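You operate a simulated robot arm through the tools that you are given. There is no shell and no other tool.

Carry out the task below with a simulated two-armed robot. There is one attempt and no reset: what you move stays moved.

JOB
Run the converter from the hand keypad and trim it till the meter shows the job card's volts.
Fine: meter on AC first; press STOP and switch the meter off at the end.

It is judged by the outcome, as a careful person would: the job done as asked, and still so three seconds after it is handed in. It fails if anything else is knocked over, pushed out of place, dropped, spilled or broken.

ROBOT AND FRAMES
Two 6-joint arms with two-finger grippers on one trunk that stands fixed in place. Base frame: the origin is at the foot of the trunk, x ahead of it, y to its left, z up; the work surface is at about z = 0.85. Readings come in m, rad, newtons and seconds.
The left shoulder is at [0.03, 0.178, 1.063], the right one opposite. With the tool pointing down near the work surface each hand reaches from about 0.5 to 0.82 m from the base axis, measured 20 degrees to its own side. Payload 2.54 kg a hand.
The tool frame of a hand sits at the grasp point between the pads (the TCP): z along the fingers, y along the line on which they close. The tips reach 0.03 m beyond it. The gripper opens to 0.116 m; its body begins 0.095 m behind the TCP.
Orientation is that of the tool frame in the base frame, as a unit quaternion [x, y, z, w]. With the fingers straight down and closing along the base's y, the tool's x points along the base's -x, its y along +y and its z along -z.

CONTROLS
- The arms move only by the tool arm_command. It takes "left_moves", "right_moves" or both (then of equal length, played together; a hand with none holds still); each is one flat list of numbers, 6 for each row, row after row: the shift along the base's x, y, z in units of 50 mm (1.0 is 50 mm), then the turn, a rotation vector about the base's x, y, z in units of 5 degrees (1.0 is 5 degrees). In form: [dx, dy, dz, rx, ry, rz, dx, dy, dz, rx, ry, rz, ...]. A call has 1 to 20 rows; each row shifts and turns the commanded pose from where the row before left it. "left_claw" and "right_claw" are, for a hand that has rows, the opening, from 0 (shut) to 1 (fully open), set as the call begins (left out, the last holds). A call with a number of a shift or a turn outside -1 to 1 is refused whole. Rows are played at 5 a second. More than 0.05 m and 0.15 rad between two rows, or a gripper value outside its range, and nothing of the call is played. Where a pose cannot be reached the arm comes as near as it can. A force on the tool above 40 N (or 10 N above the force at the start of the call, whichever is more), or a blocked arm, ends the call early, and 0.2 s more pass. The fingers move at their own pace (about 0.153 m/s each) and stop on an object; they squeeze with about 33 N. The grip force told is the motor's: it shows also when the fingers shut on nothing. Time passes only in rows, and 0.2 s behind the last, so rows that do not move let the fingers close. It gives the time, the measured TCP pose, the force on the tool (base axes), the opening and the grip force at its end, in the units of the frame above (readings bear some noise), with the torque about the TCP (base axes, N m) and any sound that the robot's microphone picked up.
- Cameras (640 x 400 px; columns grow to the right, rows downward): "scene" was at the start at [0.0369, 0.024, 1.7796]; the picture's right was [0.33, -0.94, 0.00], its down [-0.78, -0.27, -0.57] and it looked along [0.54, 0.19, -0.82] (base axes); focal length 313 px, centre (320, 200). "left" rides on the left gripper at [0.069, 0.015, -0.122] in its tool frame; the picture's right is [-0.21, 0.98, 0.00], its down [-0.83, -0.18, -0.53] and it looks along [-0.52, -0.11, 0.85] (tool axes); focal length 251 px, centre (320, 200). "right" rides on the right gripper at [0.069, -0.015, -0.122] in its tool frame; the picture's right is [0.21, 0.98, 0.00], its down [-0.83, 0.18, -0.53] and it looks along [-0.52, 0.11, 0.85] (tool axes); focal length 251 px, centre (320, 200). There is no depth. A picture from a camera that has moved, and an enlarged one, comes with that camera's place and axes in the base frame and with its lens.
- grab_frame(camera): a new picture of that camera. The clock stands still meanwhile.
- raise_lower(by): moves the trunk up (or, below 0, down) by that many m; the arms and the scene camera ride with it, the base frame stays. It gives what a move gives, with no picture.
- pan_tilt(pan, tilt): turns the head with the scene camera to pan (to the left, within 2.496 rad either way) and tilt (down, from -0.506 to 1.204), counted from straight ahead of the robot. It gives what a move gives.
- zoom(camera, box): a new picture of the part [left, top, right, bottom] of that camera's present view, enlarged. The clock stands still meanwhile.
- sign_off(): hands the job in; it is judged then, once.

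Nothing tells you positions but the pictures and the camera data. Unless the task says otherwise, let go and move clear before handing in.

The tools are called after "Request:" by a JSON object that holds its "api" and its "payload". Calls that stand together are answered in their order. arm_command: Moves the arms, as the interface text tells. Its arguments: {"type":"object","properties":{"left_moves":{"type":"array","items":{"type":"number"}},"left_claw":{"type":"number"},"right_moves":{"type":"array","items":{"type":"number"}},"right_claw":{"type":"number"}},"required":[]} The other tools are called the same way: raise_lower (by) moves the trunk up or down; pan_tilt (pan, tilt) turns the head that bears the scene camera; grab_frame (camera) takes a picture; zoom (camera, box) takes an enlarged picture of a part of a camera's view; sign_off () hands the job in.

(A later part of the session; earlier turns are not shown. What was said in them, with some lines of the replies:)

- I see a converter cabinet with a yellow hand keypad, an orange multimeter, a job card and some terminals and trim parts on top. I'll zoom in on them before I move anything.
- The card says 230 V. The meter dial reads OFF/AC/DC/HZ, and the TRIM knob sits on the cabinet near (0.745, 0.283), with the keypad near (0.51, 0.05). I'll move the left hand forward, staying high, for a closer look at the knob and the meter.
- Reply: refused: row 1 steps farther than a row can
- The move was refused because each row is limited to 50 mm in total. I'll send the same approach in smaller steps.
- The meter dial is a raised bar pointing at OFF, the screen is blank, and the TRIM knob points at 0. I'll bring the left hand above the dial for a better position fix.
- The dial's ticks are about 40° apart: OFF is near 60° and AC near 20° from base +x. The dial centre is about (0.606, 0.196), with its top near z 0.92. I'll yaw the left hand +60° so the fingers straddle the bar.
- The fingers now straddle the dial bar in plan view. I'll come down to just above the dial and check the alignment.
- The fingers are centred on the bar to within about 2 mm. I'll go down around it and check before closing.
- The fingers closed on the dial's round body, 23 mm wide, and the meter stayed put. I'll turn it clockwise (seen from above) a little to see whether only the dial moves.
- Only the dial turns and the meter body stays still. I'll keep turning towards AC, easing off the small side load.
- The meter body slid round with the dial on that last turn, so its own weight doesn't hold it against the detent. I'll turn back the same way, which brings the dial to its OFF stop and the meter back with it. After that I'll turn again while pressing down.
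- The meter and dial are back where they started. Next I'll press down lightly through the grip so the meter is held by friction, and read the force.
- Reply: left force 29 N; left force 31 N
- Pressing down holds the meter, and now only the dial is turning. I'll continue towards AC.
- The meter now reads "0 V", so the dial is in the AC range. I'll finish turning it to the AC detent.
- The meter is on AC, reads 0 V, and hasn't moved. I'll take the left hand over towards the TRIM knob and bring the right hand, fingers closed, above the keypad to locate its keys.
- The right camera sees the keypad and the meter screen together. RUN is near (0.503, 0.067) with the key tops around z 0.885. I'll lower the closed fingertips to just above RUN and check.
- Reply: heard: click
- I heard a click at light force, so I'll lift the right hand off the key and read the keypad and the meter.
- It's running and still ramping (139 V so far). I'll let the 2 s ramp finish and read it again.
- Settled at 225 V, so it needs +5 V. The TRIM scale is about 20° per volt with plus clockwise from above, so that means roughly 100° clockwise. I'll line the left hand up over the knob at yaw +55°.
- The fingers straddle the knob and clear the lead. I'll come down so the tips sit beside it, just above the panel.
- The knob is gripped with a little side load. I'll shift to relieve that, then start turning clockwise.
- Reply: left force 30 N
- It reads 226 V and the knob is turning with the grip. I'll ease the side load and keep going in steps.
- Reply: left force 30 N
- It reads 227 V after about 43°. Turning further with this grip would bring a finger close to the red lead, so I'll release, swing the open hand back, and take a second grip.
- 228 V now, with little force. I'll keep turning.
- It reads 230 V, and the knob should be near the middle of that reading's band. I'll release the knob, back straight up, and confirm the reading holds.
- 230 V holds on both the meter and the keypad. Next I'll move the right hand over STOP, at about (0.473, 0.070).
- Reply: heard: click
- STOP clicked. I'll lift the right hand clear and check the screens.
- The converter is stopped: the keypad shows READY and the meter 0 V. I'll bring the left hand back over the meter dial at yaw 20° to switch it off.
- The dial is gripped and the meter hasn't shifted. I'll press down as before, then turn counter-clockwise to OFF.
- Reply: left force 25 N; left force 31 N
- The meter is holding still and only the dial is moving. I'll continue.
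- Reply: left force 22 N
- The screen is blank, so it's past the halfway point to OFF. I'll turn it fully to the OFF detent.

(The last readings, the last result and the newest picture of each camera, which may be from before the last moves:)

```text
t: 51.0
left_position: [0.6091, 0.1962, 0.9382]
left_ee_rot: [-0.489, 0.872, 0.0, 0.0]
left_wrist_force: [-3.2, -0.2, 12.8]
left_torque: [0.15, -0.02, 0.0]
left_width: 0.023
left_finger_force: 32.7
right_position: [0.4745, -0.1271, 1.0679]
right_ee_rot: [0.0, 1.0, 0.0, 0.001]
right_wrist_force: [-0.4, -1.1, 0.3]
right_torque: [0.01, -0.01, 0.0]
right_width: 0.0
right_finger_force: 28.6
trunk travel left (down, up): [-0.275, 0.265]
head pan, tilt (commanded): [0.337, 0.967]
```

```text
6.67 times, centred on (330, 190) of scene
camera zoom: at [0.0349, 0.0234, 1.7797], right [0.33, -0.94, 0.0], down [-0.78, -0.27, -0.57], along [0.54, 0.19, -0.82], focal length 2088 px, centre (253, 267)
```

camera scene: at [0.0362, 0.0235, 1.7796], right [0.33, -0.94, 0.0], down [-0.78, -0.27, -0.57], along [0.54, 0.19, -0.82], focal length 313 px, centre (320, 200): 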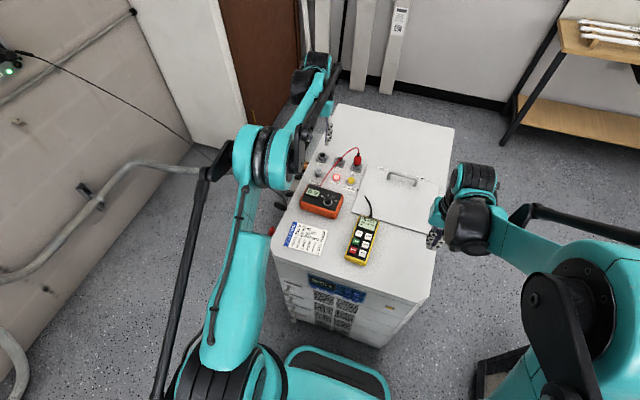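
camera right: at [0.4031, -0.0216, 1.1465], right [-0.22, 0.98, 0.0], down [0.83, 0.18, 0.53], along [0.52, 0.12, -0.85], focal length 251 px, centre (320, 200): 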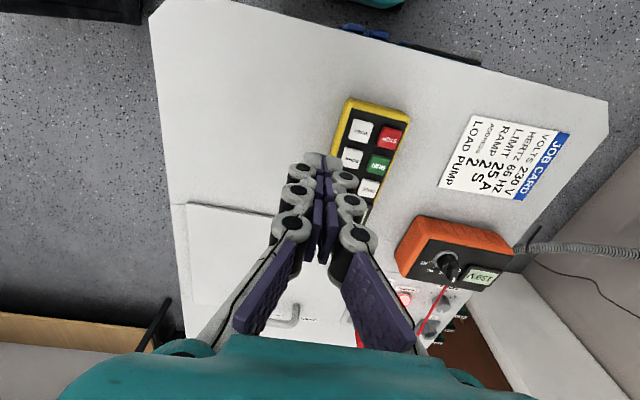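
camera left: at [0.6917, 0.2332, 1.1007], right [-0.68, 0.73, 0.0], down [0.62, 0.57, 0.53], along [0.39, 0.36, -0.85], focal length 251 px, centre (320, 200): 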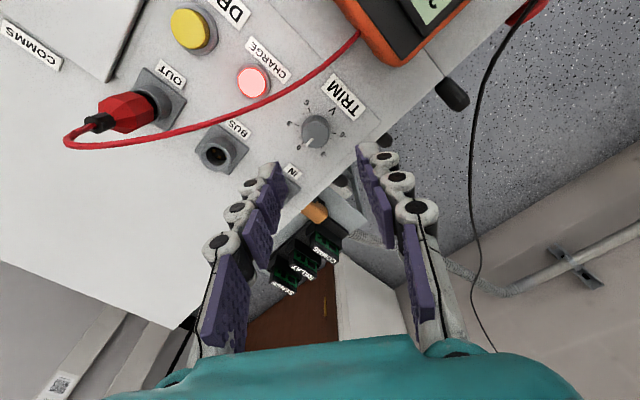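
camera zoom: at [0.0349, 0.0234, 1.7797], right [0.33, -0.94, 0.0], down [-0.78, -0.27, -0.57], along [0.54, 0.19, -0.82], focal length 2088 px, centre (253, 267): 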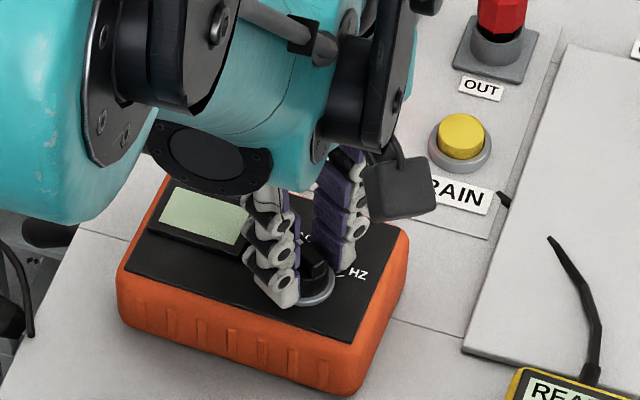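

Request:
{"api": "arm_command", "payload": {"left_moves": [-0.005, 0, 0.03, 0, 0, 0]}}

Request:
{"api": "arm_command", "payload": {"left_moves": [0, 0, 0, 0, 0, 0, 0, 0, 0, 0, 0, 0], "left_claw": 0.42}}

Request:
{"api": "arm_command", "payload": {"left_moves": [0, 0, 0.5, 0, 0, 0, 0, 0, 0.9, 0, 0, 0, 0, 0, 0.9, 0, 0, 0, 0, 0.5, 0.8, 0, 0, 0, 0, 0.8, 0.5, 0, 0, 0, 0, 0.8, 0.5, 0, 0, 0]}}

Request:
{"api": "zoom", "payload": {"camera": "scene", "box": [290, 140, 410, 270]}}

Request:
{"api": "zoom", "payload": {"camera": "scene", "box": [290, 170, 370, 230]}}

Request:
{"api": "grab_frame", "payload": {"camera": "scene"}}

```text
t: 51.4
left_position: [0.6106, 0.1959, 0.9397]
left_ee_rot: [-0.489, 0.872, 0.001, 0.001]
left_wrist_force: [0.4, -1.2, 0.3]
left_torque: [-0.39, 0.17, 0.01]
left_width: 0.0231
left_finger_force: 33.3
right_position: [0.4758, -0.1268, 1.0674]
right_ee_rot: [0.0, 1.0, 0.0, -0.001]
right_wrist_force: [0.1, -0.6, 0.4]
right_torque: [0.02, -0.02, -0.05]
right_width: 0.0
right_finger_force: 29.1
trunk travel left (down, up): [-0.275, 0.265]
head pan, tilt (commanded): [0.337, 0.967]
```

```text
t: 52.0
left_position: [0.6091, 0.197, 0.9406]
left_ee_rot: [-0.489, 0.872, 0.001, -0.001]
left_wrist_force: [-0.7, 0.2, 0.7]
left_torque: [-0.02, 0.02, 0.0]
left_width: 0.0489
left_finger_force: 0.1
right_position: [0.4737, -0.1259, 1.0684]
right_ee_rot: [-0.001, 1.0, 0.0, 0.0]
right_wrist_force: [-0.1, -0.4, 0.1]
right_torque: [0.03, -0.02, 0.0]
right_width: 0.0002
right_finger_force: 28.4
trunk travel left (down, up): [-0.275, 0.265]
head pan, tilt (commanded): [0.337, 0.967]
```

```text
t: 53.4
left_position: [0.6088, 0.3025, 1.1434]
left_ee_rot: [-0.489, 0.872, 0.001, 0.0]
left_wrist_force: [0.3, 0.8, -0.1]
left_torque: [-0.02, -0.01, -0.01]
left_width: 0.0485
left_finger_force: 0.0
right_position: [0.4752, -0.1257, 1.0681]
right_ee_rot: [-0.001, 1.0, -0.001, 0.0]
right_wrist_force: [-0.3, -0.2, 1.2]
right_torque: [0.01, -0.01, 0.01]
right_width: 0.0
right_finger_force: 28.7
trunk travel left (down, up): [-0.275, 0.265]
head pan, tilt (commanded): [0.337, 0.967]
```

```text
3.08 times, centred on (350, 205) of scene
camera zoom: at [0.0361, 0.0253, 1.7796], right [0.33, -0.94, 0.0], down [-0.78, -0.27, -0.57], along [0.54, 0.19, -0.82], focal length 964 px, centre (228, 185)
```

zoom: 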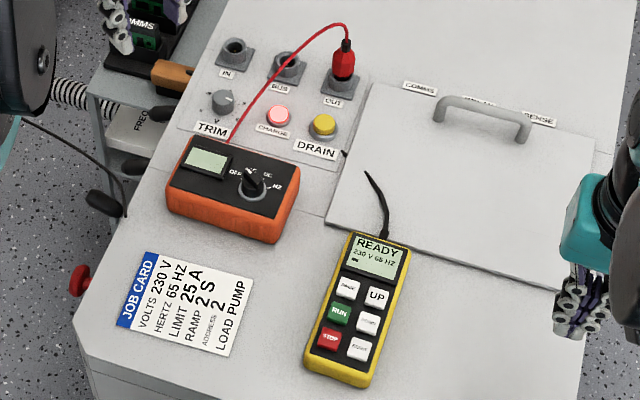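

```text
6.67 times, centred on (330, 200) of scene
camera zoom: at [0.0361, 0.0253, 1.7796], right [0.33, -0.94, 0.0], down [-0.78, -0.27, -0.57], along [0.54, 0.19, -0.82], focal length 2088 px, centre (253, 200)
```

zoom: 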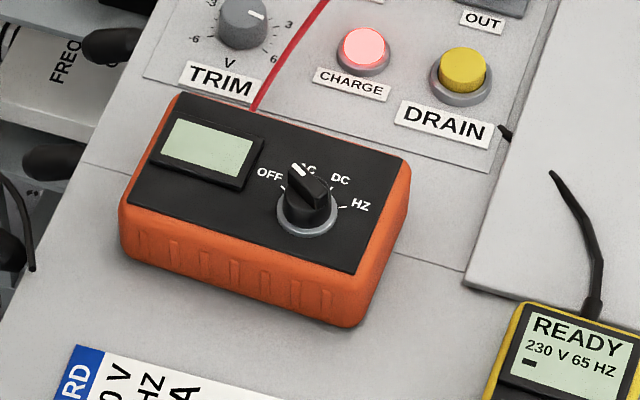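

```text
taken
camera scene: at [0.0361, 0.0253, 1.7796], right [0.33, -0.94, 0.0], down [-0.78, -0.27, -0.57], along [0.54, 0.19, -0.82], focal length 313 px, centre (320, 200)
```

scene: 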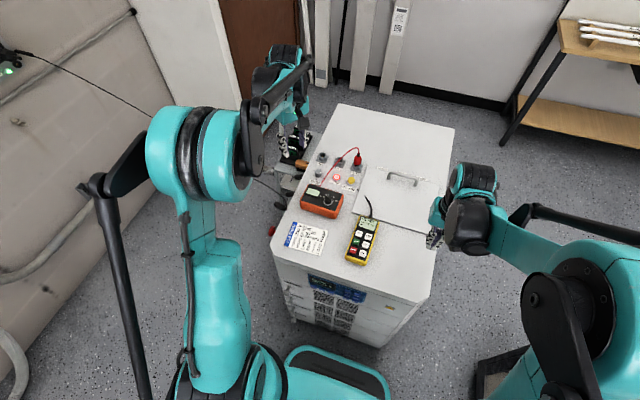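

The dial is at OFF with a blank screen, the keypad shows READY, and TRIM is still at the setting that gave 230 V. The meter, keypad, lead and card look where they started and both hands are clear, so I'm handing in.

Request:
{"api": "sign_off", "payload": {}}

```text
The job is handed in.
```

The job is done and handed in. The converter ran from the hand keypad and is trimmed to the job card's 230 V, which the meter and the keypad both showed.

- **Meter:** I set it to AC before running. It is now switched off with a blank screen.
- **Trim:** The first reading was 225 V, so I turned the TRIM knob clockwise to about +5 V. The reading stayed at 230 V after I let go.
- **Stop:** I pressed STOP; the meter fell to 0 V and the keypad went back to READY.

On my first try at the meter dial, the whole meter turned about 8° with it. I turned it back to where it had been and pressed down on the dial for the later turns. In the last pictures the meter, keypad, job card and red lead all look to be in their starting places.
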